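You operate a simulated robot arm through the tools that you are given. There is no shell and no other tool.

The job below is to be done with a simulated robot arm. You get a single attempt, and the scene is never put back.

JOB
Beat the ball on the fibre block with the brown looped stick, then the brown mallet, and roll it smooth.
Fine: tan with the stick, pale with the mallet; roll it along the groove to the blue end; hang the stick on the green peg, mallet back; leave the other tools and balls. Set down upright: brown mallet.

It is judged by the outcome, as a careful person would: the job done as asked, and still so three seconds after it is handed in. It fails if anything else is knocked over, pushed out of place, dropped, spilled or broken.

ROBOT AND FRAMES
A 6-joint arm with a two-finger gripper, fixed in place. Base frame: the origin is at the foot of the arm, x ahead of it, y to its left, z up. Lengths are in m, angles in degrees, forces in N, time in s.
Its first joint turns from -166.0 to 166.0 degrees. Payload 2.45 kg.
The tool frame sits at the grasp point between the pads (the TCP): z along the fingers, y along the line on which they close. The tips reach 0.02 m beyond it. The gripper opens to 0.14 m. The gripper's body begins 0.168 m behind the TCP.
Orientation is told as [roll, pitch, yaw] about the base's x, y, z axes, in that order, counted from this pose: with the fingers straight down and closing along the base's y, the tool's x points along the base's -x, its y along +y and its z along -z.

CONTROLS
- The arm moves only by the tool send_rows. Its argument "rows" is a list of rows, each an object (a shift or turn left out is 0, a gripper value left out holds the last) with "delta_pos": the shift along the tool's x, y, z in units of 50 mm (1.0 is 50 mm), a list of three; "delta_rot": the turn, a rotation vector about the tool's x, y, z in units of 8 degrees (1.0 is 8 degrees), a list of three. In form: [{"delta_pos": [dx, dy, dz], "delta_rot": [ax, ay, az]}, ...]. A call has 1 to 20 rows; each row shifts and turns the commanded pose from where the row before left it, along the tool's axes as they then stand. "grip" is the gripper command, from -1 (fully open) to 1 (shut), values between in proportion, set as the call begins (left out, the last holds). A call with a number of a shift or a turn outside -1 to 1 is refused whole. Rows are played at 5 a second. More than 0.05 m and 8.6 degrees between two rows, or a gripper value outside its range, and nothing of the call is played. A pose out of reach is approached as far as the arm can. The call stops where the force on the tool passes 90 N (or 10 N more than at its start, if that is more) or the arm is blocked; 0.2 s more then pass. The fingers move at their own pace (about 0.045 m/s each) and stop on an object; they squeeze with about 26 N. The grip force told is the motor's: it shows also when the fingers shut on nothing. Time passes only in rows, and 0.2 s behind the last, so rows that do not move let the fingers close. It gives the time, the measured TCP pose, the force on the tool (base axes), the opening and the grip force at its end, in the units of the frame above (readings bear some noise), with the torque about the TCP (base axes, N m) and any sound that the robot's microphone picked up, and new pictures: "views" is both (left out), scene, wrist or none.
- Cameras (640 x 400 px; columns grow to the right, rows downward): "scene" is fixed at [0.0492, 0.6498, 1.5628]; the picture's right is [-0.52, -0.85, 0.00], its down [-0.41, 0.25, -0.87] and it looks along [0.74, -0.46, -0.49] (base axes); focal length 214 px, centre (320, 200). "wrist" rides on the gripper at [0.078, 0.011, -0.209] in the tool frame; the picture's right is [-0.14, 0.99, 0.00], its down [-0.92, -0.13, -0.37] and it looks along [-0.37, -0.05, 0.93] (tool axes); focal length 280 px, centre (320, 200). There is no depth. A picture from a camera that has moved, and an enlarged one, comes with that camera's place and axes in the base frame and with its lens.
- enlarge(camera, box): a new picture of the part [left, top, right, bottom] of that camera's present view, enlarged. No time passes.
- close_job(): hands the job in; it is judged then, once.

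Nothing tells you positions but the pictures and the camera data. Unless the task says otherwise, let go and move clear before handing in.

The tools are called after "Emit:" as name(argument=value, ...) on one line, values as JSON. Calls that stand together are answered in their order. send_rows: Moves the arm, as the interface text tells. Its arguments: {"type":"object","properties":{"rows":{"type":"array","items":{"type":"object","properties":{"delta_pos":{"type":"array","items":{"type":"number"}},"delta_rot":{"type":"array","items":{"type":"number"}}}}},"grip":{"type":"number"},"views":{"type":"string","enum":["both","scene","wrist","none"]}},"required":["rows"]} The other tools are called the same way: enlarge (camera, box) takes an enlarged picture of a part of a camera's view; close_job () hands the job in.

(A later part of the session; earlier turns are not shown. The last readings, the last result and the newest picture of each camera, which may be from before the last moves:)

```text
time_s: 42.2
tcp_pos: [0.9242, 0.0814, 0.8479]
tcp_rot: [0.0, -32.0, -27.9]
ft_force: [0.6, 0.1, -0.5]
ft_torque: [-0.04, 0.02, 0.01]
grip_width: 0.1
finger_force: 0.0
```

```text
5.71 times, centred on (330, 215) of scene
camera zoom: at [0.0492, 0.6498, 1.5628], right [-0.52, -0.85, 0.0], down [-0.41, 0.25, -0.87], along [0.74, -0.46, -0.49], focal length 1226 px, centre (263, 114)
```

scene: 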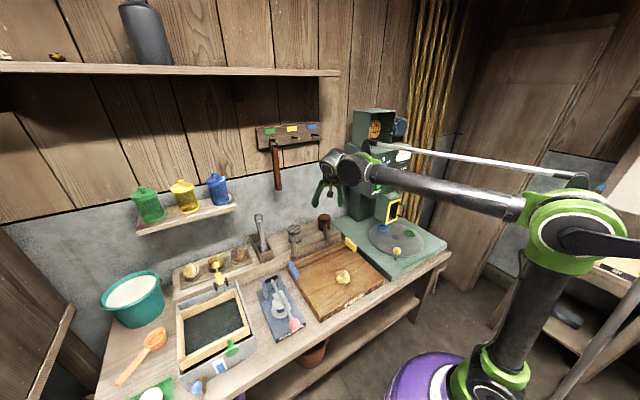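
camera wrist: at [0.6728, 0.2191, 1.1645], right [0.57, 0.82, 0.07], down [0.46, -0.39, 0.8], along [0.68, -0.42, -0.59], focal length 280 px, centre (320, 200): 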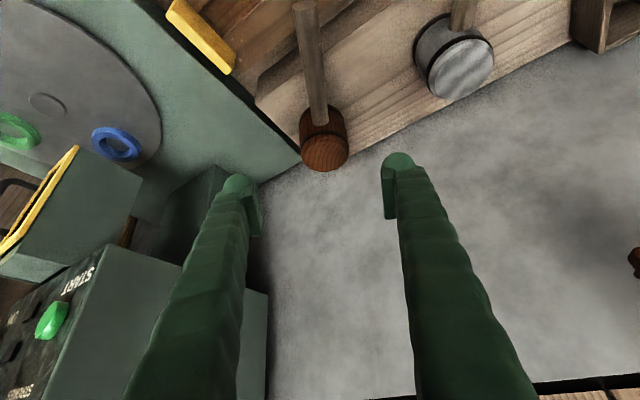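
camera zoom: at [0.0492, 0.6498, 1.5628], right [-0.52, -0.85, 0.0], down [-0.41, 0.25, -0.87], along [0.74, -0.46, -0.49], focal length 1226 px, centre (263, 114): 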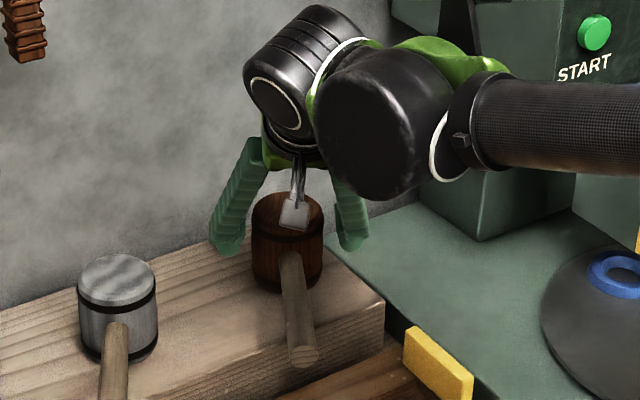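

Centred with equal gaps both sides. Closing on the head and recording this pose (0.924, 0.081, 0.848) for the return.

Emit:
send_rows(rows=[{"delta_pos": [0, 0, 0]}, {"delta_pos": [0, 0, 0]}, {"delta_pos": [0, 0, 0]}, {"delta_pos": [0, 0, 0]}], grip=1, views="none")

Emit:
enlarge(camera="wrist", box=[220, 120, 420, 280])

```text
time_s: 43.2
tcp_pos: [0.9244, 0.0796, 0.8475]
tcp_rot: [0.0, -32.0, -27.9]
ft_force: [1.4, 0.8, 0.5]
ft_torque: [-0.04, 0.03, 0.05]
grip_width: 0.0713
finger_force: 26.1
```

```text
2.50 times, centred on (320, 200) of wrist
camera zoom: at [0.7727, 0.1721, 0.9834], right [0.57, 0.82, 0.07], down [0.46, -0.39, 0.8], along [0.68, -0.42, -0.59], focal length 701 px, centre (320, 200)
```

zoom: 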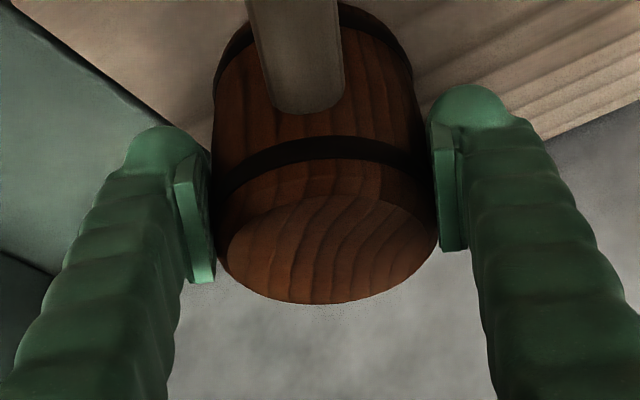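

Firm grip (71 mm, 26 N). Lifting straight up and checking that it hangs level.

Emit:
send_rows(rows=[{"delta_pos": [-0.212, 0, -0.339]}, {"delta_pos": [-0.424, 0, -0.678]}, {"delta_pos": [-0.424, 0, -0.678]}, {"delta_pos": [0, 0, 0]}], views="both")

Emit:
enlarge(camera="scene", box=[280, 160, 380, 250])

```text
time_s: 44.2
tcp_pos: [0.9241, 0.0786, 0.9491]
tcp_rot: [0.1, -31.9, -28.0]
ft_force: [0.6, 0.1, -0.9]
ft_torque: [0.0, 0.0, 0.07]
grip_width: 0.0002
finger_force: 26.0
camera wrist: at [0.7733, 0.1696, 1.0841], right [0.57, 0.82, 0.07], down [0.46, -0.39, 0.8], along [0.68, -0.42, -0.59], focal length 280 px, centre (320, 200)
```

scene: 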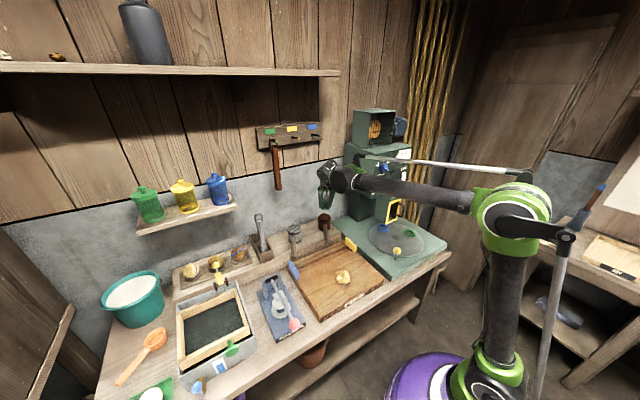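
wrist: 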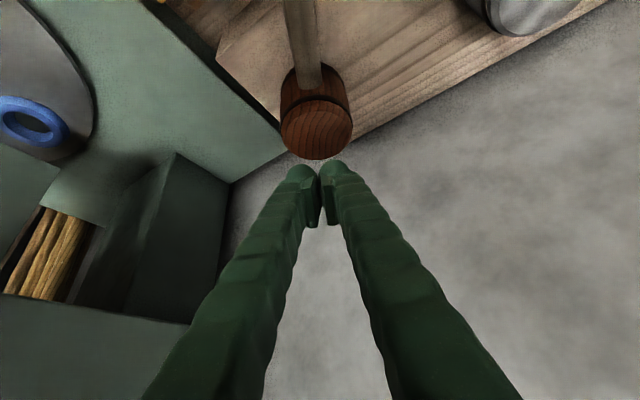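

```text
4.44 times, centred on (330, 205) of scene
camera zoom: at [0.0492, 0.6498, 1.5628], right [-0.52, -0.85, 0.0], down [-0.41, 0.25, -0.87], along [0.74, -0.46, -0.49], focal length 953 px, centre (276, 178)
```

zoom: 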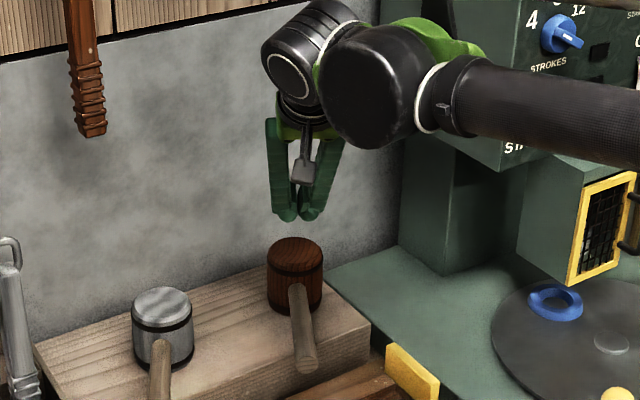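

The tilted grip slipped off the barrel-shaped head; the mallet is still standing exactly where it was. I'll instead grip the handle right next to the head with the fingers vertical, so the head's side backs against the fingers and can't pivot.

Emit:
send_rows(rows=[{"delta_pos": [0.455, -0.019, -0.678]}, {"delta_pos": [0.455, -0.019, -0.678]}, {"delta_pos": [0.455, -0.019, -0.678]}, {"delta_rot": [0, 1, 0]}, {"delta_rot": [0, 1, 0]}, {"delta_rot": [0, 1, 0]}, {"delta_rot": [0, 1, 0]}, {"delta_pos": [0, 0, 0]}], grip=0.286, views="both")

Emit:
enlarge(camera="wrist", box=[220, 100, 420, 260])

Emit:
enlarge(camera="scene", box=[300, 200, 360, 250])

```text
time_s: 46.0
tcp_pos: [0.8228, 0.1288, 0.999]
tcp_rot: [0.0, 0.1, -27.9]
ft_force: [0.8, 0.4, -0.3]
ft_torque: [0.0, 0.0, -0.02]
grip_width: 0.05
finger_force: 0.1
camera wrist: at [0.76, 0.1738, 1.2077], right [0.59, 0.81, 0.0], down [0.75, -0.54, 0.37], along [0.3, -0.22, -0.93], focal length 280 px, centre (320, 200)
```

scene: 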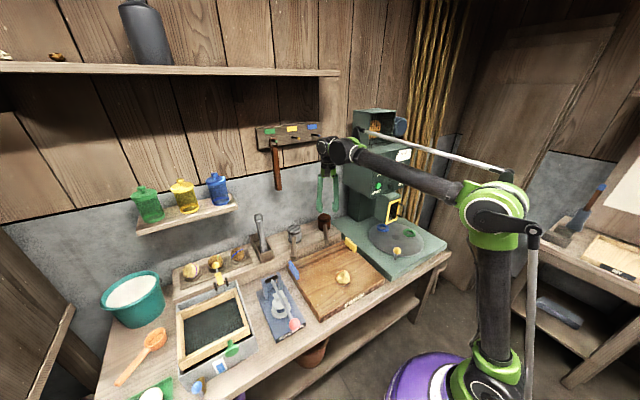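
wrist: 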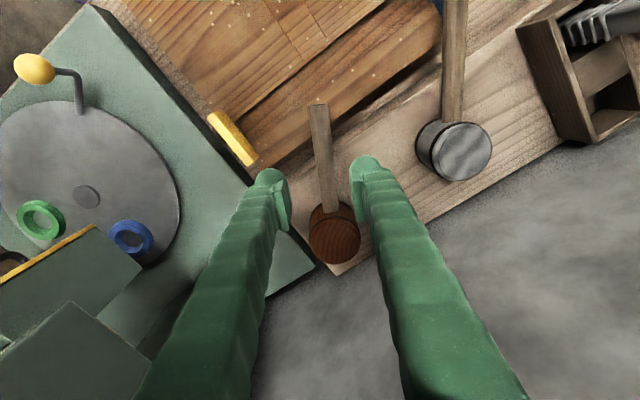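

```text
2.50 times, centred on (320, 180) of wrist
camera zoom: at [0.76, 0.1738, 1.2077], right [0.59, 0.81, 0.0], down [0.75, -0.54, 0.37], along [0.3, -0.22, -0.93], focal length 701 px, centre (320, 250)
```

zoom: 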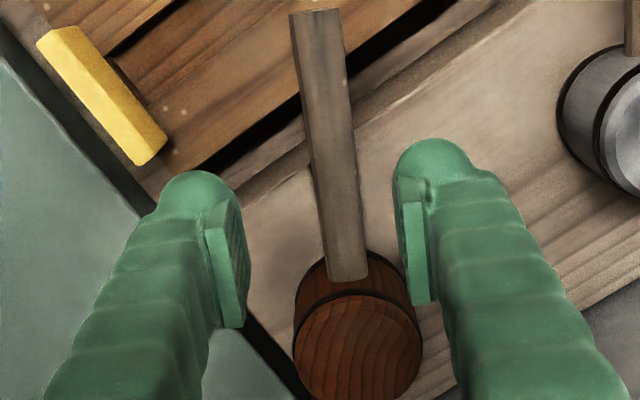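

```text
8.00 times, centred on (330, 225) of scene
camera zoom: at [0.0492, 0.6498, 1.5628], right [-0.52, -0.85, 0.0], down [-0.41, 0.25, -0.87], along [0.74, -0.46, -0.49], focal length 1716 px, centre (240, 0)
```

zoom: 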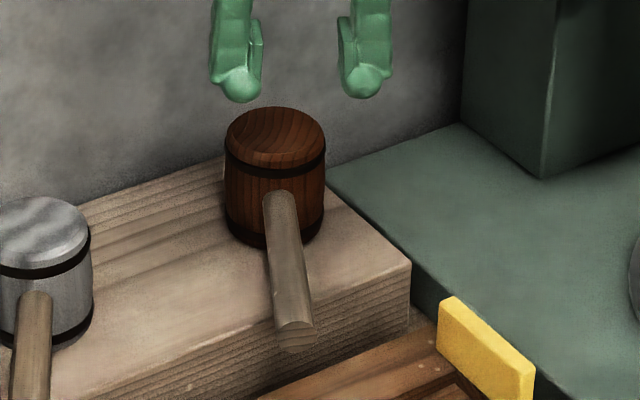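

Mallet still in place. I'll move above the handle spot 5.5 cm from the head axis, then descend after a check.

Emit:
send_rows(rows=[{"delta_pos": [-0.4, 0.028, 0.33]}, {"delta_pos": [-0.4, 0.028, 0.33]}, {"delta_pos": [-0.394, 0.028, 0.34]}, {"delta_pos": [0, 0, 0.5]}, {"delta_pos": [0, 0, 0.2]}, {"delta_pos": [0, 0, 0]}], views="none")

Emit:
enlarge(camera="wrist", box=[220, 100, 420, 260])

Emit:
enlarge(camera="scene", box=[300, 200, 360, 250])

```text
time_s: 47.4
tcp_pos: [0.8797, 0.1039, 0.9151]
tcp_rot: [-0.1, -0.1, -28.0]
ft_force: [0.9, -0.1, 0.1]
ft_torque: [0.04, -0.02, -0.01]
grip_width: 0.0498
finger_force: 0.1
```

```text
2.50 times, centred on (320, 180) of wrist
camera zoom: at [0.8156, 0.1498, 1.1229], right [0.59, 0.81, 0.0], down [0.75, -0.54, 0.37], along [0.3, -0.22, -0.93], focal length 701 px, centre (320, 250)
```

zoom: 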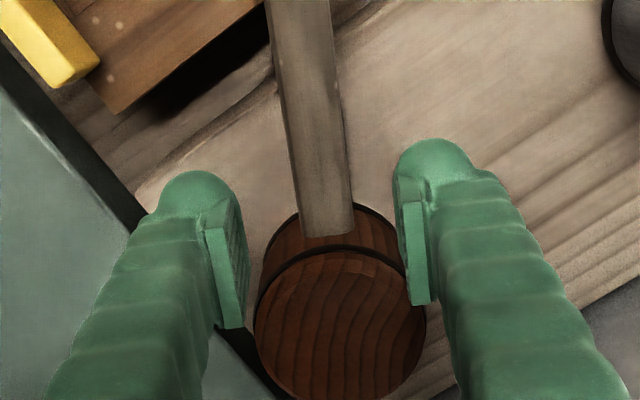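

```text
8.00 times, centred on (330, 225) of scene
camera zoom: at [0.0492, 0.6498, 1.5628], right [-0.52, -0.85, 0.0], down [-0.41, 0.25, -0.87], along [0.74, -0.46, -0.49], focal length 1716 px, centre (240, 0)
```

zoom: 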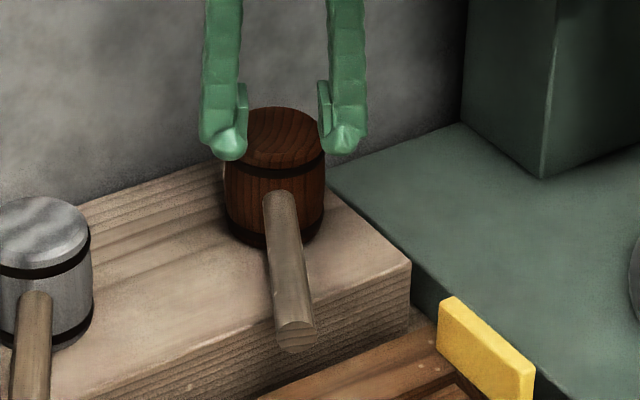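

Aligned: handle centred, finger edge ~4 mm from the head. Descending to the handle.

Emit:
send_rows(rows=[{"delta_pos": [-0.03, 0, 0.5]}, {"delta_pos": [0, 0, 0.5]}, {"delta_pos": [0, 0, 0.5]}, {"delta_pos": [0, 0, 0]}], views="none")

Emit:
enlarge(camera="wrist", box=[220, 100, 420, 260])

Emit:
enlarge(camera="scene", box=[300, 200, 360, 250])

```text
time_s: 48.4
tcp_pos: [0.8807, 0.1027, 0.8406]
tcp_rot: [0.0, 0.0, -27.9]
ft_force: [0.4, -0.1, -0.1]
ft_torque: [0.01, -0.03, -0.03]
grip_width: 0.05
finger_force: 0.1
```

```text
2.50 times, centred on (320, 180) of wrist
camera zoom: at [0.8164, 0.1479, 1.0486], right [0.59, 0.81, 0.0], down [0.75, -0.54, 0.37], along [0.3, -0.22, -0.93], focal length 701 px, centre (320, 250)
```

zoom: 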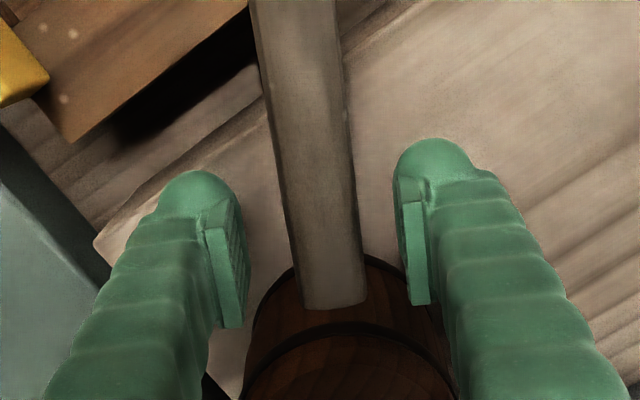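

```text
8.00 times, centred on (330, 225) of scene
camera zoom: at [0.0492, 0.6498, 1.5628], right [-0.52, -0.85, 0.0], down [-0.41, 0.25, -0.87], along [0.74, -0.46, -0.49], focal length 1716 px, centre (240, 0)
```

zoom: 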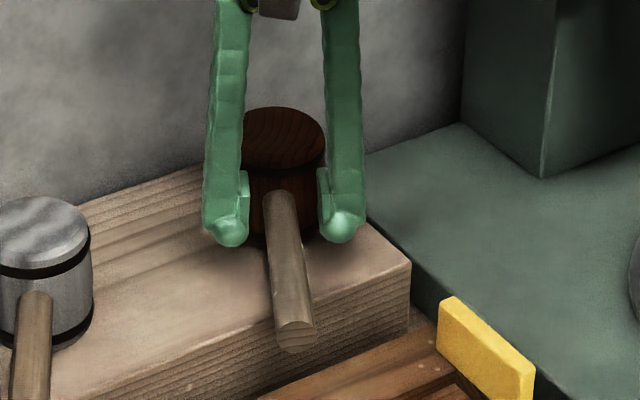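

Fingers straddle the handle. A 2 mm centring nudge, then close.

Emit:
send_rows(rows=[{"delta_pos": [0, 0.045, 0.03]}, {"delta_pos": [0, 0, 0]}], views="none")

Emit:
send_rows(rows=[{"delta_pos": [0, 0, 0]}, {"delta_pos": [0, 0, 0]}, {"delta_pos": [0, 0, 0]}, {"delta_pos": [0, 0, 0]}], grip=1, views="none")

Emit:
enlarge(camera="scene", box=[300, 200, 360, 250])

Emit:
enlarge(camera="wrist", box=[220, 100, 420, 260])

```text
time_s: 49.0
tcp_pos: [0.8809, 0.1056, 0.8379]
tcp_rot: [0.0, 0.0, -28.0]
ft_force: [-0.2, 0.0, 0.6]
ft_torque: [0.01, 0.02, 0.03]
grip_width: 0.05
finger_force: 0.2
```

```text
time_s: 50.0
tcp_pos: [0.8797, 0.1041, 0.8382]
tcp_rot: [0.0, 0.0, -28.0]
ft_force: [-0.6, -0.6, 0.6]
ft_torque: [-0.02, 0.03, -0.1]
grip_width: 0.0231
finger_force: 25.8
```

```text
8.00 times, centred on (330, 225) of scene
camera zoom: at [0.0492, 0.6498, 1.5628], right [-0.52, -0.85, 0.0], down [-0.41, 0.25, -0.87], along [0.74, -0.46, -0.49], focal length 1716 px, centre (240, 0)
```

zoom: 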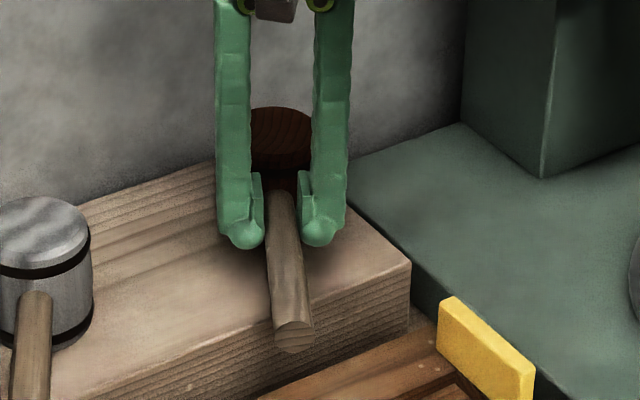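

```text
2.50 times, centred on (320, 180) of wrist
camera zoom: at [0.8167, 0.1501, 1.0472], right [0.59, 0.81, 0.0], down [0.75, -0.54, 0.37], along [0.3, -0.22, -0.93], focal length 701 px, centre (320, 250)
```

zoom: 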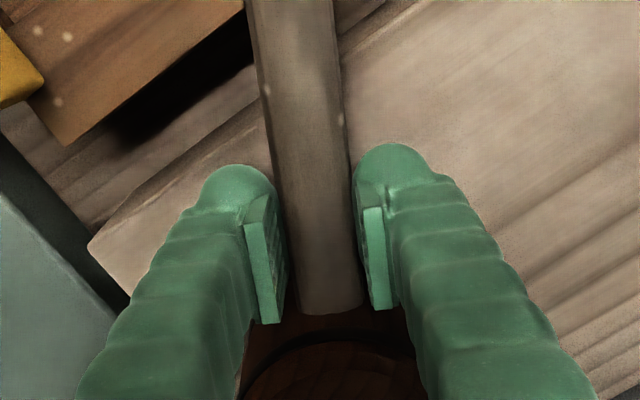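

Handle gripped at (0.880, 0.1045, 0.838) — my return pose. Lifting slowly.

Emit:
send_rows(rows=[{"delta_pos": [0, 0, -0.2]}, {"delta_pos": [0, 0, -0.4]}, {"delta_pos": [0, 0, -0.4]}, {"delta_pos": [0, 0, 0]}], views="none")

Emit:
enlarge(camera="scene", box=[290, 180, 370, 250])

Emit:
enlarge(camera="wrist", box=[220, 80, 420, 240])

```text
time_s: 51.0
tcp_pos: [0.8803, 0.105, 0.888]
tcp_rot: [0.0, 0.0, -28.0]
ft_force: [0.1, -0.9, -3.9]
ft_torque: [0.08, 0.16, 0.0]
grip_width: 0.0229
finger_force: 25.9
```

```text
5.71 times, centred on (330, 215) of scene
camera zoom: at [0.0492, 0.6498, 1.5628], right [-0.52, -0.85, 0.0], down [-0.41, 0.25, -0.87], along [0.74, -0.46, -0.49], focal length 1226 px, centre (263, 114)
```

zoom: 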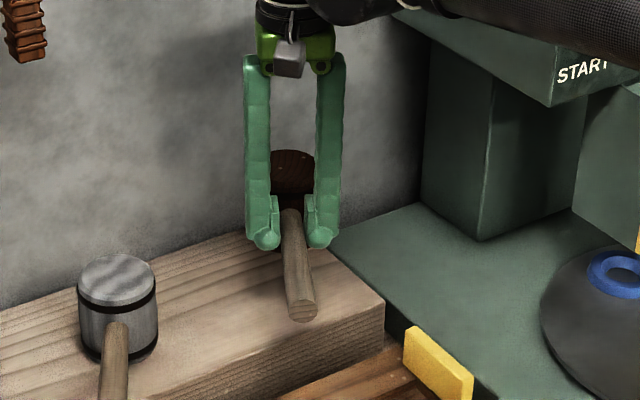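

```text
2.50 times, centred on (320, 160) of wrist
camera zoom: at [0.8167, 0.1506, 1.0974], right [0.59, 0.81, 0.0], down [0.75, -0.54, 0.37], along [0.3, -0.22, -0.93], focal length 701 px, centre (320, 300)
```

zoom: 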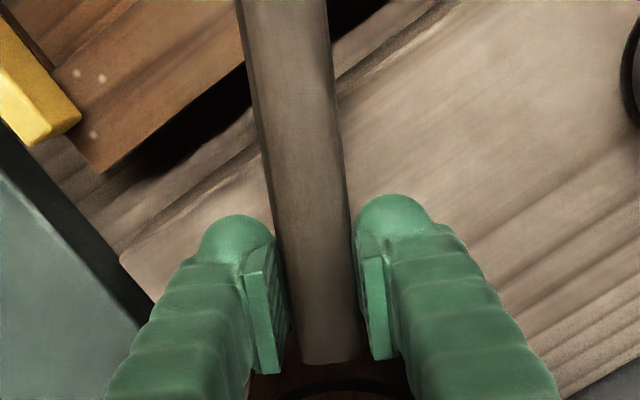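

The mallet lifts level (~0.33 kg). Moving back from the wall first, then up and over the ball.

Emit:
send_rows(rows=[{"delta_pos": [0.53, -0.282, -0.05]}, {"delta_pos": [0.53, -0.282, -0.05]}, {"delta_pos": [0.53, -0.282, -0.05]}, {"delta_pos": [0.53, -0.282, -0.05]}, {"delta_pos": [0.662, -0.006, -0.255]}, {"delta_pos": [0.662, -0.006, -0.255]}, {"delta_pos": [0.662, -0.006, -0.255]}, {"delta_pos": [0.662, -0.006, -0.255]}, {"delta_pos": [0.662, -0.006, -0.255]}, {"delta_pos": [0.662, -0.006, -0.255]}, {"delta_pos": [0.662, -0.006, -0.255]}, {"delta_pos": [0.662, -0.006, -0.255]}, {"delta_pos": [0, 0, 0]}], views="both")

Emit:
enlarge(camera="scene", box=[290, 200, 400, 300])

Emit:
enlarge(camera="wrist", box=[220, 80, 420, 240])

```text
time_s: 53.8
tcp_pos: [0.5268, 0.2285, 1.0011]
tcp_rot: [0.0, 0.0, -28.0]
ft_force: [0.3, -0.7, -4.1]
ft_torque: [0.05, 0.16, -0.02]
grip_width: 0.0231
finger_force: 25.2
camera wrist: at [0.4617, 0.2736, 1.2096], right [0.59, 0.81, 0.0], down [0.75, -0.54, 0.37], along [0.3, -0.22, -0.93], focal length 280 px, centre (320, 200)
```

scene: 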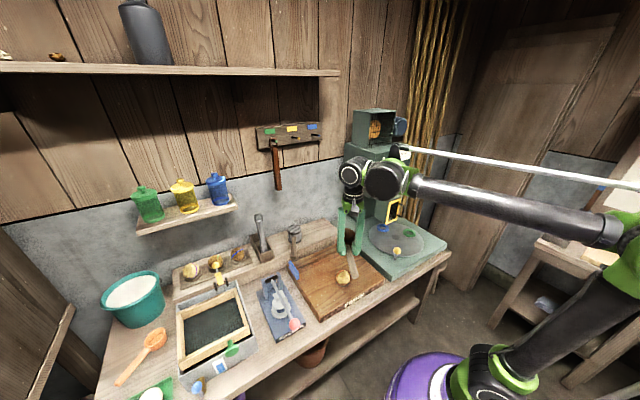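
wrist: 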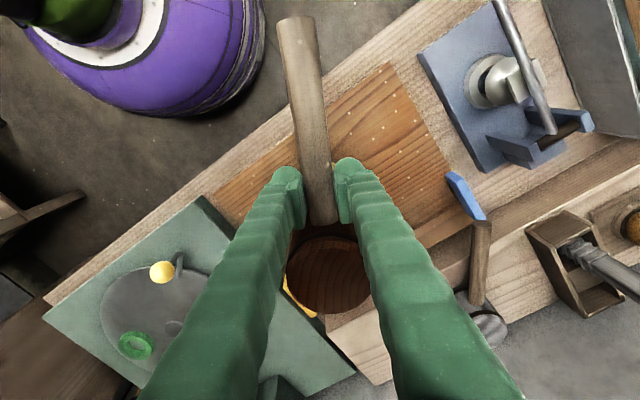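

```text
4.00 times, centred on (345, 250) of scene
camera zoom: at [0.0492, 0.6498, 1.5628], right [-0.52, -0.85, 0.0], down [-0.41, 0.25, -0.87], along [0.74, -0.46, -0.49], focal length 858 px, centre (220, 0)
```

zoom: 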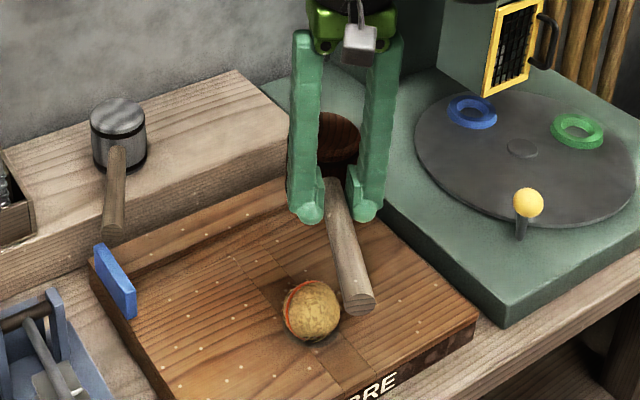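

```text
2.50 times, centred on (320, 160) of wrist
camera zoom: at [0.4617, 0.2736, 1.2096], right [0.59, 0.81, 0.0], down [0.75, -0.54, 0.37], along [0.3, -0.22, -0.93], focal length 701 px, centre (320, 300)
```

zoom: 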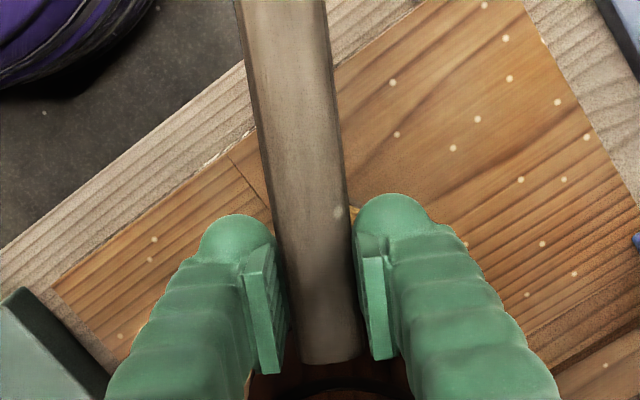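

The mallet head is above the ball. I'll lower to ~5 cm above and check from the scene camera.

Emit:
send_rows(rows=[{"delta_pos": [0, 0, 0.6]}, {"delta_pos": [0, 0, 0.6]}, {"delta_pos": [0, 0, 0.6]}, {"delta_pos": [0, 0, 0]}], views="none")

Emit:
enlarge(camera="scene", box=[300, 210, 380, 290])

Emit:
enlarge(camera="wrist", box=[240, 180, 400, 320])

```text
time_s: 54.8
tcp_pos: [0.5258, 0.2282, 0.9108]
tcp_rot: [0.0, 0.1, -27.9]
ft_force: [0.4, 0.5, -2.9]
ft_torque: [0.08, 0.13, -0.02]
grip_width: 0.023
finger_force: 26.2
```

```text
5.00 times, centred on (340, 250) of scene
camera zoom: at [0.0492, 0.6498, 1.5628], right [-0.52, -0.85, 0.0], down [-0.41, 0.25, -0.87], along [0.74, -0.46, -0.49], focal length 1072 px, centre (220, -50)
```

zoom: 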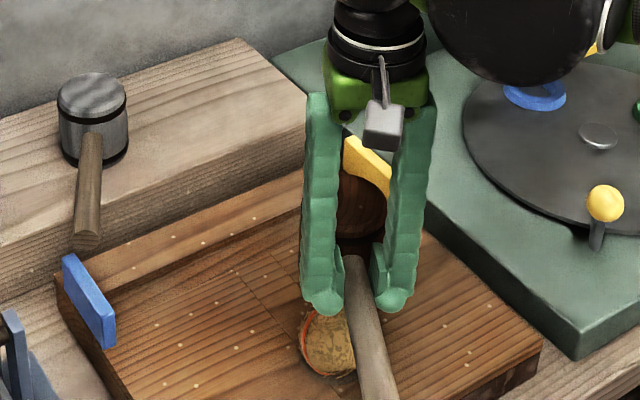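

```text
2.86 times, centred on (320, 250) of wrist
camera zoom: at [0.4614, 0.2733, 1.1198], right [0.59, 0.81, 0.0], down [0.75, -0.54, 0.37], along [0.3, -0.22, -0.93], focal length 801 px, centre (320, 57)
```

zoom: 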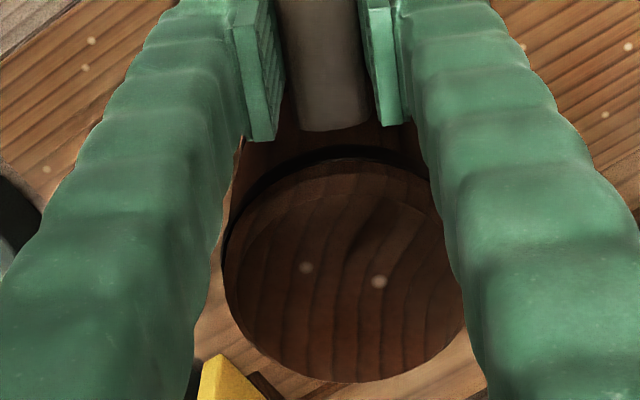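

Head axis at (0.573, 0.2006), right over the ball. Probing down to find contact height.

Emit:
send_rows(rows=[{"delta_pos": [0, 0, 0.5]}, {"delta_pos": [0, 0, 0.3]}, {"delta_pos": [0, 0, 0]}], views="none")

Emit:
send_rows(rows=[{"delta_pos": [0, 0, 0.1]}], views="none")

Emit:
send_rows(rows=[{"delta_pos": [0, 0, 0.1]}], views="none")

```text
time_s: 55.6
tcp_pos: [0.5239, 0.2267, 0.8715]
tcp_rot: [0.1, -0.1, -28.1]
ft_force: [-0.3, 0.1, -3.3]
ft_torque: [0.06, 0.13, -0.04]
grip_width: 0.0229
finger_force: 25.8
```

```text
time_s: 56.0
tcp_pos: [0.5252, 0.2275, 0.866]
tcp_rot: [0.1, 0.0, -28.0]
ft_force: [-1.2, 0.2, -3.5]
ft_torque: [0.05, 0.13, 0.01]
grip_width: 0.0229
finger_force: 25.9
```

```text
time_s: 56.4
tcp_pos: [0.5235, 0.2289, 0.8613]
tcp_rot: [0.0, 0.1, -27.9]
ft_force: [-6.5, 3.0, 15.3]
ft_torque: [-0.25, -0.46, 0.0]
grip_width: 0.0233
finger_force: 26.5
```

Contact at TCP z≈0.862. Now a proper strike: up 10 cm and down at full speed just to contact.

Emit:
send_rows(rows=[{"delta_pos": [0, 0, -0.6]}, {"delta_pos": [0, 0, -0.7]}, {"delta_pos": [0, 0, -0.7]}, {"delta_pos": [0, 0, 0]}, {"delta_pos": [0, 0, 1]}, {"delta_pos": [0, 0, 1]}, {"delta_pos": [0, 0, 0.04]}, {"delta_pos": [0, 0, -0.6]}, {"delta_pos": [0, 0, -0.4]}], views="none")

Emit:
enlarge(camera="scene", box=[300, 210, 380, 290])

```text
time_s: 58.4
tcp_pos: [0.5251, 0.227, 0.9102]
tcp_rot: [0.0, 0.0, -28.0]
ft_force: [-0.1, 0.4, -3.8]
ft_torque: [0.08, 0.15, 0.05]
grip_width: 0.023
finger_force: 25.8
```

```text
5.00 times, centred on (340, 250) of scene
camera zoom: at [0.0492, 0.6498, 1.5628], right [-0.52, -0.85, 0.0], down [-0.41, 0.25, -0.87], along [0.74, -0.46, -0.49], focal length 1072 px, centre (220, -50)
```

zoom: 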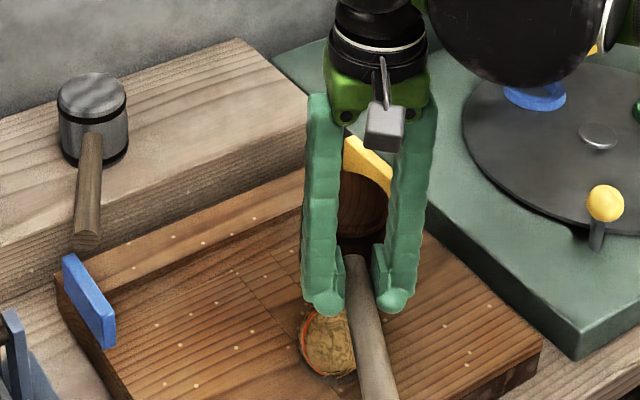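

I'll zoom on the visible part of the ball to judge its colour.

Emit:
enlarge(camera="scene", box=[325, 260, 357, 290])

Emit:
send_rows(rows=[{"delta_pos": [0, 0, -0.5]}, {"delta_pos": [0, 0, -0.5]}, {"delta_pos": [0, 0, 0]}, {"delta_pos": [0, 0, 1]}, {"delta_pos": [0, 0, 1]}, {"delta_pos": [0, 0, 0.06]}, {"delta_pos": [0, 0, 0]}], views="none")

Emit:
send_rows(rows=[{"delta_pos": [0, 0, -0.56]}, {"delta_pos": [0, 0, -0.5]}, {"delta_pos": [0, 0, 0]}], views="none")

Emit:
enlarge(camera="scene", box=[325, 260, 357, 290])

```text
13.33 times, centred on (341, 275) of scene
camera zoom: at [0.0492, 0.6498, 1.5628], right [-0.52, -0.85, 0.0], down [-0.41, 0.25, -0.87], along [0.74, -0.46, -0.49], focal length 2860 px, centre (40, -800)
```

zoom: 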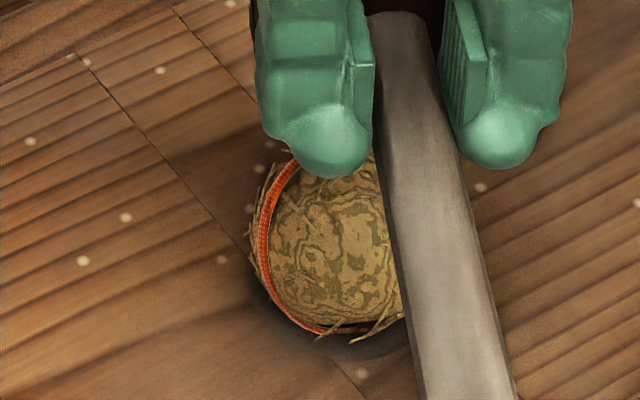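

```text
time_s: 60.0
tcp_pos: [0.525, 0.2288, 0.8546]
tcp_rot: [-0.1, 0.0, -27.9]
ft_force: [-6.2, 5.0, 13.1]
ft_torque: [-0.16, -0.38, 0.07]
grip_width: 0.0228
finger_force: 25.9
```

```text
time_s: 60.8
tcp_pos: [0.528, 0.2277, 0.9098]
tcp_rot: [0.1, 0.0, -28.0]
ft_force: [-0.8, 0.0, -3.6]
ft_torque: [0.07, 0.15, -0.01]
grip_width: 0.0228
finger_force: 26.2
```

```text
13.33 times, centred on (341, 275) of scene
camera zoom: at [0.0492, 0.6498, 1.5628], right [-0.52, -0.85, 0.0], down [-0.41, 0.25, -0.87], along [0.74, -0.46, -0.49], focal length 2860 px, centre (40, -800)
```

zoom: 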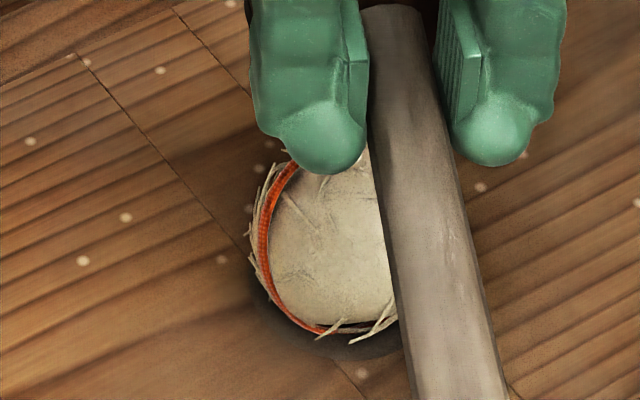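

The ball is now pale. No more blows; I'll raise the mallet and check how it sits in the grip before returning it.

Emit:
send_rows(rows=[{"delta_pos": [0, 0, -0.9]}, {"delta_pos": [0, 0, -0.9]}, {"delta_pos": [0, 0, 0]}], views="both")

Emit:
enlarge(camera="scene", box=[310, 180, 400, 290])

Emit:
enlarge(camera="wrist", box=[220, 10, 420, 170])

Emit:
enlarge(camera="wrist", box=[240, 180, 400, 320])

```text
time_s: 61.6
tcp_pos: [0.5238, 0.2279, 0.999]
tcp_rot: [0.0, 0.0, -28.0]
ft_force: [-0.1, 0.7, -3.4]
ft_torque: [0.07, 0.13, 0.02]
grip_width: 0.0229
finger_force: 26.0
camera wrist: at [0.4602, 0.2735, 1.2068], right [0.59, 0.81, 0.0], down [0.75, -0.54, 0.37], along [0.3, -0.22, -0.93], focal length 280 px, centre (320, 200)
```

scene: 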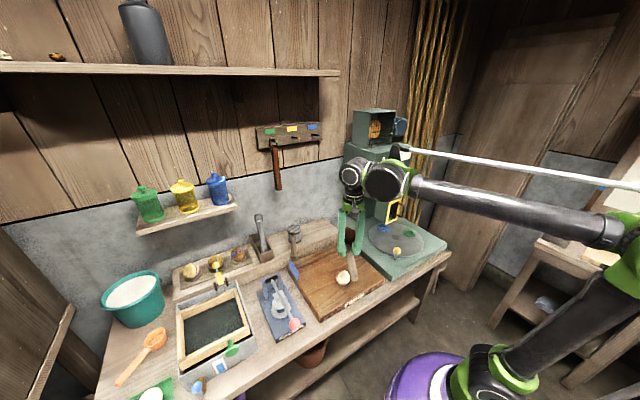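
wrist: 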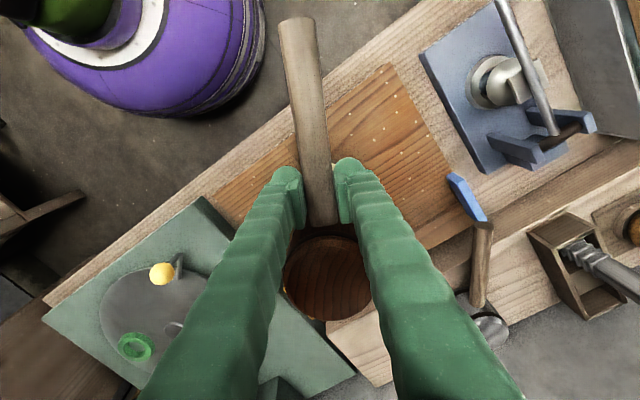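

```text
3.64 times, centred on (355, 235) of scene
camera zoom: at [0.0492, 0.6498, 1.5628], right [-0.52, -0.85, 0.0], down [-0.41, 0.25, -0.87], along [0.74, -0.46, -0.49], focal length 780 px, centre (193, 73)
```

zoom: 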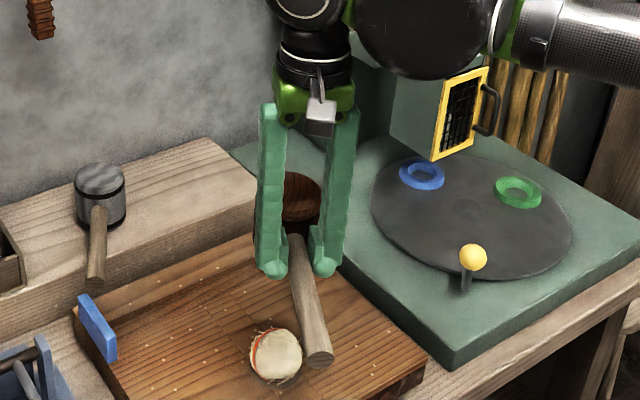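

```text
2.50 times, centred on (320, 90) of wrist
camera zoom: at [0.4602, 0.2735, 1.2068], right [0.59, 0.81, 0.0], down [0.75, -0.54, 0.37], along [0.3, -0.22, -0.93], focal length 701 px, centre (320, 475)
```

zoom: 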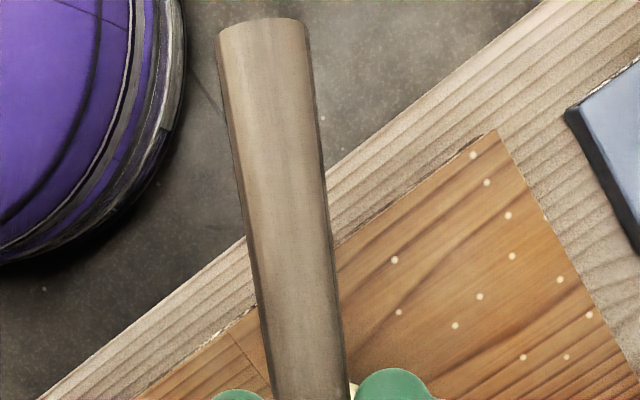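

```text
2.86 times, centred on (320, 250) of wrist
camera zoom: at [0.4602, 0.2735, 1.2068], right [0.59, 0.81, 0.0], down [0.75, -0.54, 0.37], along [0.3, -0.22, -0.93], focal length 801 px, centre (320, 57)
```

zoom: 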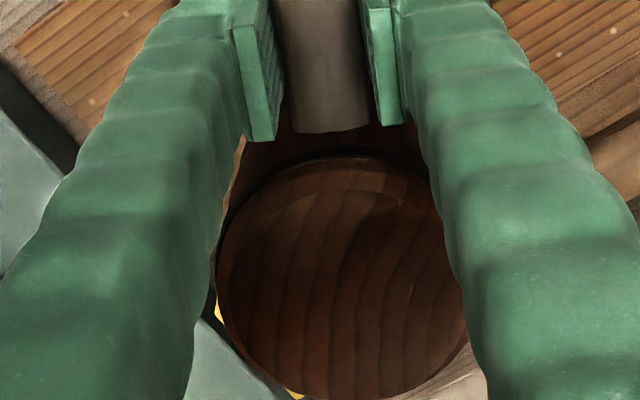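

The mallet pivoted only slightly. Returning by the same path: back over the block, then in at low height under the blue peg.

Emit:
send_rows(rows=[{"delta_pos": [-0.665, 0.0055, 0.1]}, {"delta_pos": [-0.665, 0.0055, 0.225]}, {"delta_pos": [-0.665, 0.0055, 0.225]}, {"delta_pos": [-0.665, 0.0055, 0.225]}, {"delta_pos": [-0.665, 0.0055, 0.225]}, {"delta_pos": [-0.665, 0.0055, 0.225]}, {"delta_pos": [-0.665, 0.0055, 0.225]}, {"delta_pos": [-0.665, 0.0055, 0.25]}, {"delta_pos": [-0.53, 0.282, 0.05]}, {"delta_pos": [-0.53, 0.282, 0.05]}, {"delta_pos": [-0.53, 0.282, 0.05]}, {"delta_pos": [-0.53, 0.282, 0.05]}, {"delta_pos": [0, 0, 0]}], views="both")

Emit:
enlarge(camera="scene", box=[290, 180, 370, 250])

Emit:
enlarge(camera="scene", box=[320, 250, 360, 290])

```text
time_s: 64.4
tcp_pos: [0.8808, 0.1047, 0.9042]
tcp_rot: [0.0, 0.0, -28.1]
ft_force: [-1.3, -0.5, -4.6]
ft_torque: [0.03, 0.15, -0.02]
grip_width: 0.0229
finger_force: 26.9
camera wrist: at [0.8168, 0.1501, 1.1131], right [0.59, 0.81, 0.0], down [0.75, -0.54, 0.37], along [0.3, -0.22, -0.93], focal length 280 px, centre (320, 200)
```

scene: 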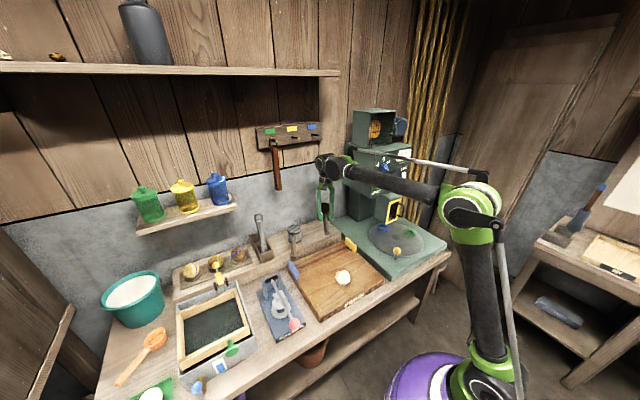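
wrist: 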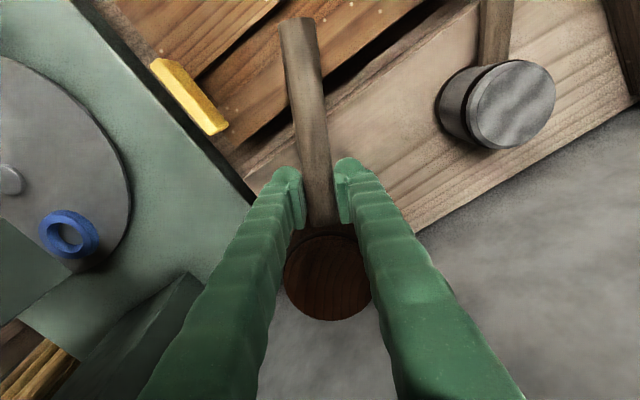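

```text
5.71 times, centred on (330, 215) of scene
camera zoom: at [0.0492, 0.6498, 1.5628], right [-0.52, -0.85, 0.0], down [-0.41, 0.25, -0.87], along [0.74, -0.46, -0.49], focal length 1226 px, centre (263, 114)
```

zoom: 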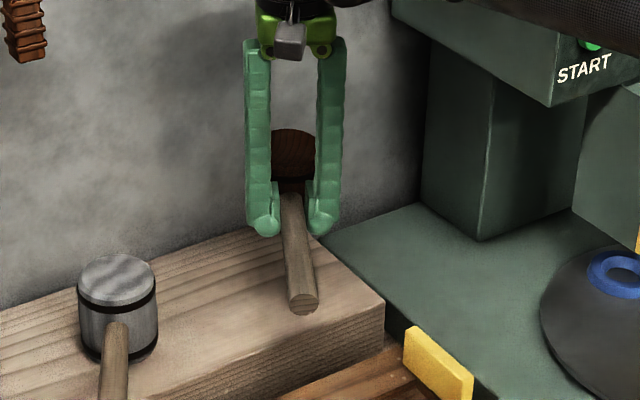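

```text
10.00 times, centred on (340, 270) of scene
camera zoom: at [0.0492, 0.6498, 1.5628], right [-0.52, -0.85, 0.0], down [-0.41, 0.25, -0.87], along [0.74, -0.46, -0.49], focal length 2145 px, centre (120, -500)
```

zoom: 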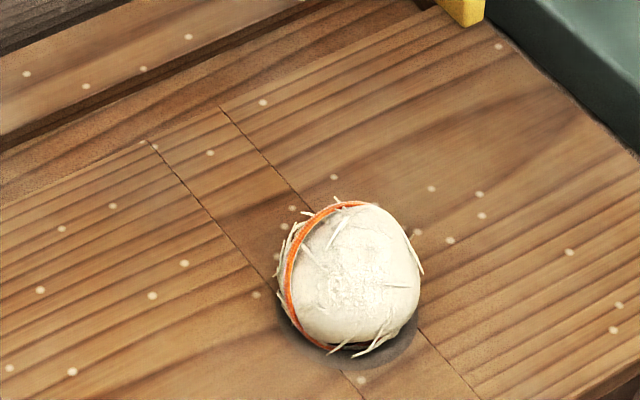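

The ball is pale and still seated. Lowering the mallet onto the ledge at its original spot.

Emit:
send_rows(rows=[{"delta_pos": [0, 0, 0.4]}, {"delta_pos": [0, 0, 0.4]}, {"delta_pos": [0, 0, 0.2]}, {"delta_pos": [0, 0, 0]}], views="none")

Emit:
send_rows(rows=[{"delta_pos": [0, 0, 0.1]}], views="none")

Emit:
send_rows(rows=[{"delta_pos": [0, 0, 0.08]}], views="none")

Emit:
enlarge(camera="scene", box=[300, 200, 360, 250])

```text
time_s: 65.4
tcp_pos: [0.8815, 0.1058, 0.8545]
tcp_rot: [-0.1, -0.1, -28.0]
ft_force: [0.8, 0.8, -3.8]
ft_torque: [0.11, 0.14, 0.0]
grip_width: 0.0229
finger_force: 25.8
```

```text
time_s: 65.8
tcp_pos: [0.881, 0.1066, 0.848]
tcp_rot: [0.0, 0.1, -28.0]
ft_force: [0.5, 0.2, -3.3]
ft_torque: [0.06, 0.15, 0.03]
grip_width: 0.0226
finger_force: 26.7
```

```text
time_s: 66.2
tcp_pos: [0.8821, 0.1043, 0.8437]
tcp_rot: [0.0, -0.1, -28.0]
ft_force: [-0.4, -0.8, -3.8]
ft_torque: [0.06, 0.15, -0.01]
grip_width: 0.0231
finger_force: 25.9
```

```text
8.00 times, centred on (330, 225) of scene
camera zoom: at [0.0492, 0.6498, 1.5628], right [-0.52, -0.85, 0.0], down [-0.41, 0.25, -0.87], along [0.74, -0.46, -0.49], focal length 1716 px, centre (240, 0)
```

zoom: 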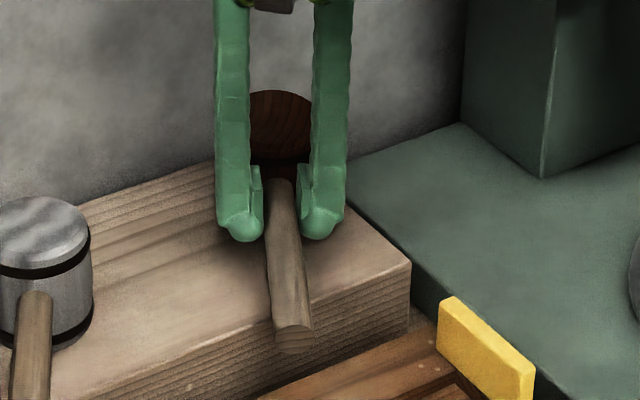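

The head pivoted up ~5° in the grip from the blows. I'll counter-rotate the tool ~5° to level it, then lower the last millimetres.

Emit:
send_rows(rows=[{"delta_pos": [0, 0, -0.1]}, {"delta_rot": [0, 0.3, 0]}, {"delta_rot": [0, 0.3, 0]}, {"delta_pos": [0, 0, 0]}], views="none")

Emit:
enlarge(camera="scene", box=[300, 200, 360, 250])

Emit:
enlarge(camera="wrist", box=[240, 160, 400, 300])

```text
time_s: 67.2
tcp_pos: [0.881, 0.1064, 0.8503]
tcp_rot: [-0.1, 4.8, -27.9]
ft_force: [-0.3, -0.7, -3.4]
ft_torque: [0.06, 0.14, 0.0]
grip_width: 0.0233
finger_force: 25.9
```

```text
8.00 times, centred on (330, 225) of scene
camera zoom: at [0.0492, 0.6498, 1.5628], right [-0.52, -0.85, 0.0], down [-0.41, 0.25, -0.87], along [0.74, -0.46, -0.49], focal length 1716 px, centre (240, 0)
```

zoom: 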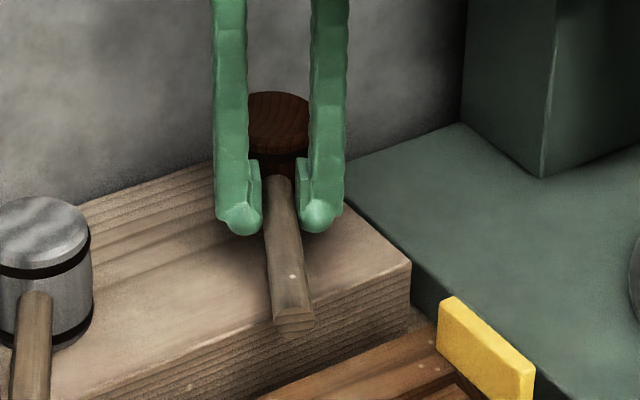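

```text
2.86 times, centred on (320, 230) of wrist
camera zoom: at [0.8337, 0.1426, 1.064], right [0.59, 0.81, -0.01], down [0.78, -0.56, 0.29], along [0.23, -0.18, -0.96], focal length 801 px, centre (320, 114)
```

zoom: 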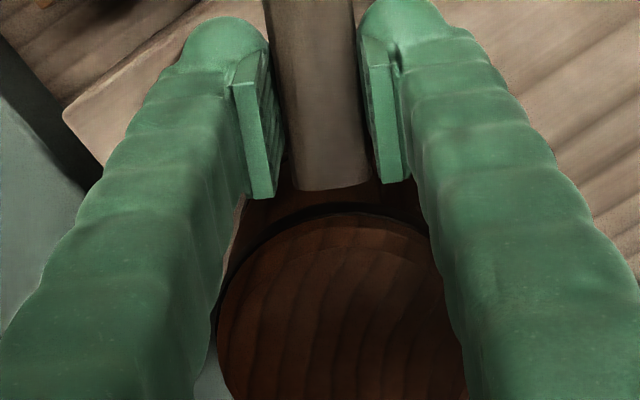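

Level now and ~12 mm above its resting height. Lowering in small steps.

Emit:
send_rows(rows=[{"delta_pos": [-0.013, 0, 0.16]}], views="none")

Emit:
send_rows(rows=[{"delta_pos": [-0.005, 0, 0.06]}], views="none")

Emit:
send_rows(rows=[{"delta_pos": [-0.003, 0, 0.03]}], views="none")

Emit:
enlarge(camera="scene", box=[300, 200, 360, 250])

```text
time_s: 67.6
tcp_pos: [0.8814, 0.1067, 0.8423]
tcp_rot: [0.0, 4.8, -28.0]
ft_force: [-0.1, -0.1, -2.8]
ft_torque: [0.08, 0.15, -0.02]
grip_width: 0.0229
finger_force: 26.0
```

```text
time_s: 68.0
tcp_pos: [0.8826, 0.1053, 0.8385]
tcp_rot: [0.0, 4.8, -28.0]
ft_force: [-0.1, -0.1, -4.4]
ft_torque: [0.09, 0.13, -0.03]
grip_width: 0.023
finger_force: 25.6
```

```text
time_s: 68.4
tcp_pos: [0.8824, 0.1055, 0.836]
tcp_rot: [-0.1, 4.7, -28.0]
ft_force: [-0.1, -0.4, -3.1]
ft_torque: [0.03, 0.15, -0.02]
grip_width: 0.0229
finger_force: 26.0
```

```text
8.00 times, centred on (330, 225) of scene
camera zoom: at [0.0492, 0.6498, 1.5628], right [-0.52, -0.85, 0.0], down [-0.41, 0.25, -0.87], along [0.74, -0.46, -0.49], focal length 1716 px, centre (240, 0)
```

zoom: 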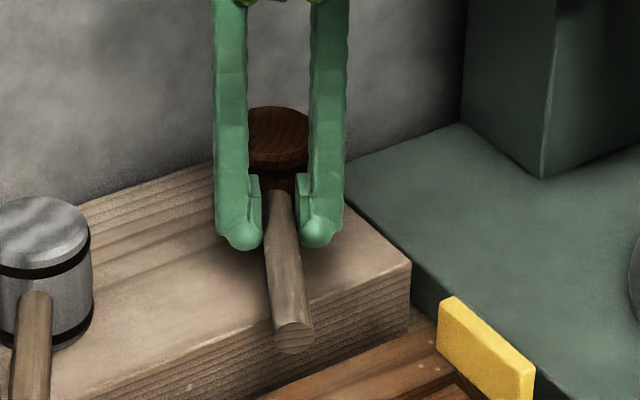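

It matches the original picture position; a touch lower until I feel contact.

Emit:
send_rows(rows=[{"delta_pos": [-0.003, 0, 0.03]}], views="none")

Emit:
send_rows(rows=[{"delta_pos": [-0.003, 0, 0.03]}], views="none")

```text
time_s: 68.8
tcp_pos: [0.882, 0.1058, 0.8347]
tcp_rot: [0.0, 4.8, -27.9]
ft_force: [5.0, 1.1, 11.2]
ft_torque: [-0.23, -0.43, 0.1]
grip_width: 0.0228
finger_force: 25.9
```

```text
time_s: 69.2
tcp_pos: [0.8808, 0.1062, 0.8351]
tcp_rot: [-0.1, 4.8, -27.8]
ft_force: [1.1, 3.9, 18.6]
ft_torque: [-0.18, -0.5, 0.07]
grip_width: 0.023
finger_force: 25.5
```

On the ledge. Easing off the pressure and releasing.

Emit:
send_rows(rows=[{"delta_pos": [0.002, 0, -0.03]}, {"delta_pos": [0, 0, 0]}], views="none")

Emit:
send_rows(rows=[{"delta_pos": [0, 0, 0]}, {"delta_pos": [0, 0, 0]}, {"delta_pos": [0, 0, 0]}, {"delta_pos": [0, 0, 0]}], grip=0.286, views="none")

Emit:
enlarge(camera="scene", box=[300, 200, 360, 250])

Emit:
enlarge(camera="wrist", box=[220, 100, 420, 260])

```text
time_s: 69.8
tcp_pos: [0.8835, 0.1057, 0.8351]
tcp_rot: [0.0, 4.9, -28.1]
ft_force: [1.5, 0.3, -3.6]
ft_torque: [0.04, 0.15, 0.02]
grip_width: 0.0229
finger_force: 25.8
```

```text
time_s: 70.8
tcp_pos: [0.8822, 0.1058, 0.835]
tcp_rot: [0.1, 4.9, -28.1]
ft_force: [0.3, 0.1, -0.2]
ft_torque: [0.03, -0.01, 0.02]
grip_width: 0.0499
finger_force: 0.1
```

```text
8.00 times, centred on (330, 225) of scene
camera zoom: at [0.0492, 0.6498, 1.5628], right [-0.52, -0.85, 0.0], down [-0.41, 0.25, -0.87], along [0.74, -0.46, -0.49], focal length 1716 px, centre (240, 0)
```

zoom: 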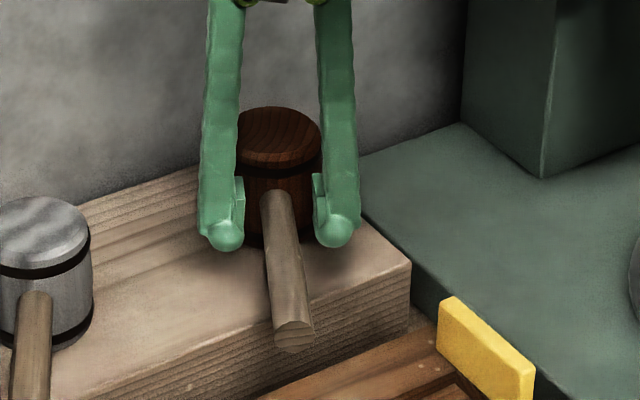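

```text
2.50 times, centred on (320, 180) of wrist
camera zoom: at [0.8335, 0.1425, 1.0497], right [0.59, 0.81, -0.01], down [0.78, -0.56, 0.29], along [0.23, -0.18, -0.96], focal length 701 px, centre (320, 250)
```

zoom: 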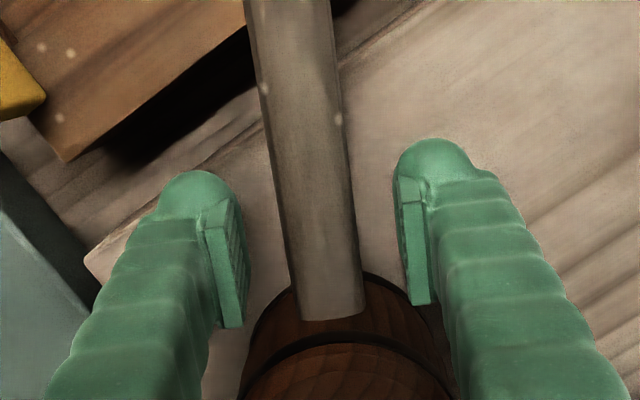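

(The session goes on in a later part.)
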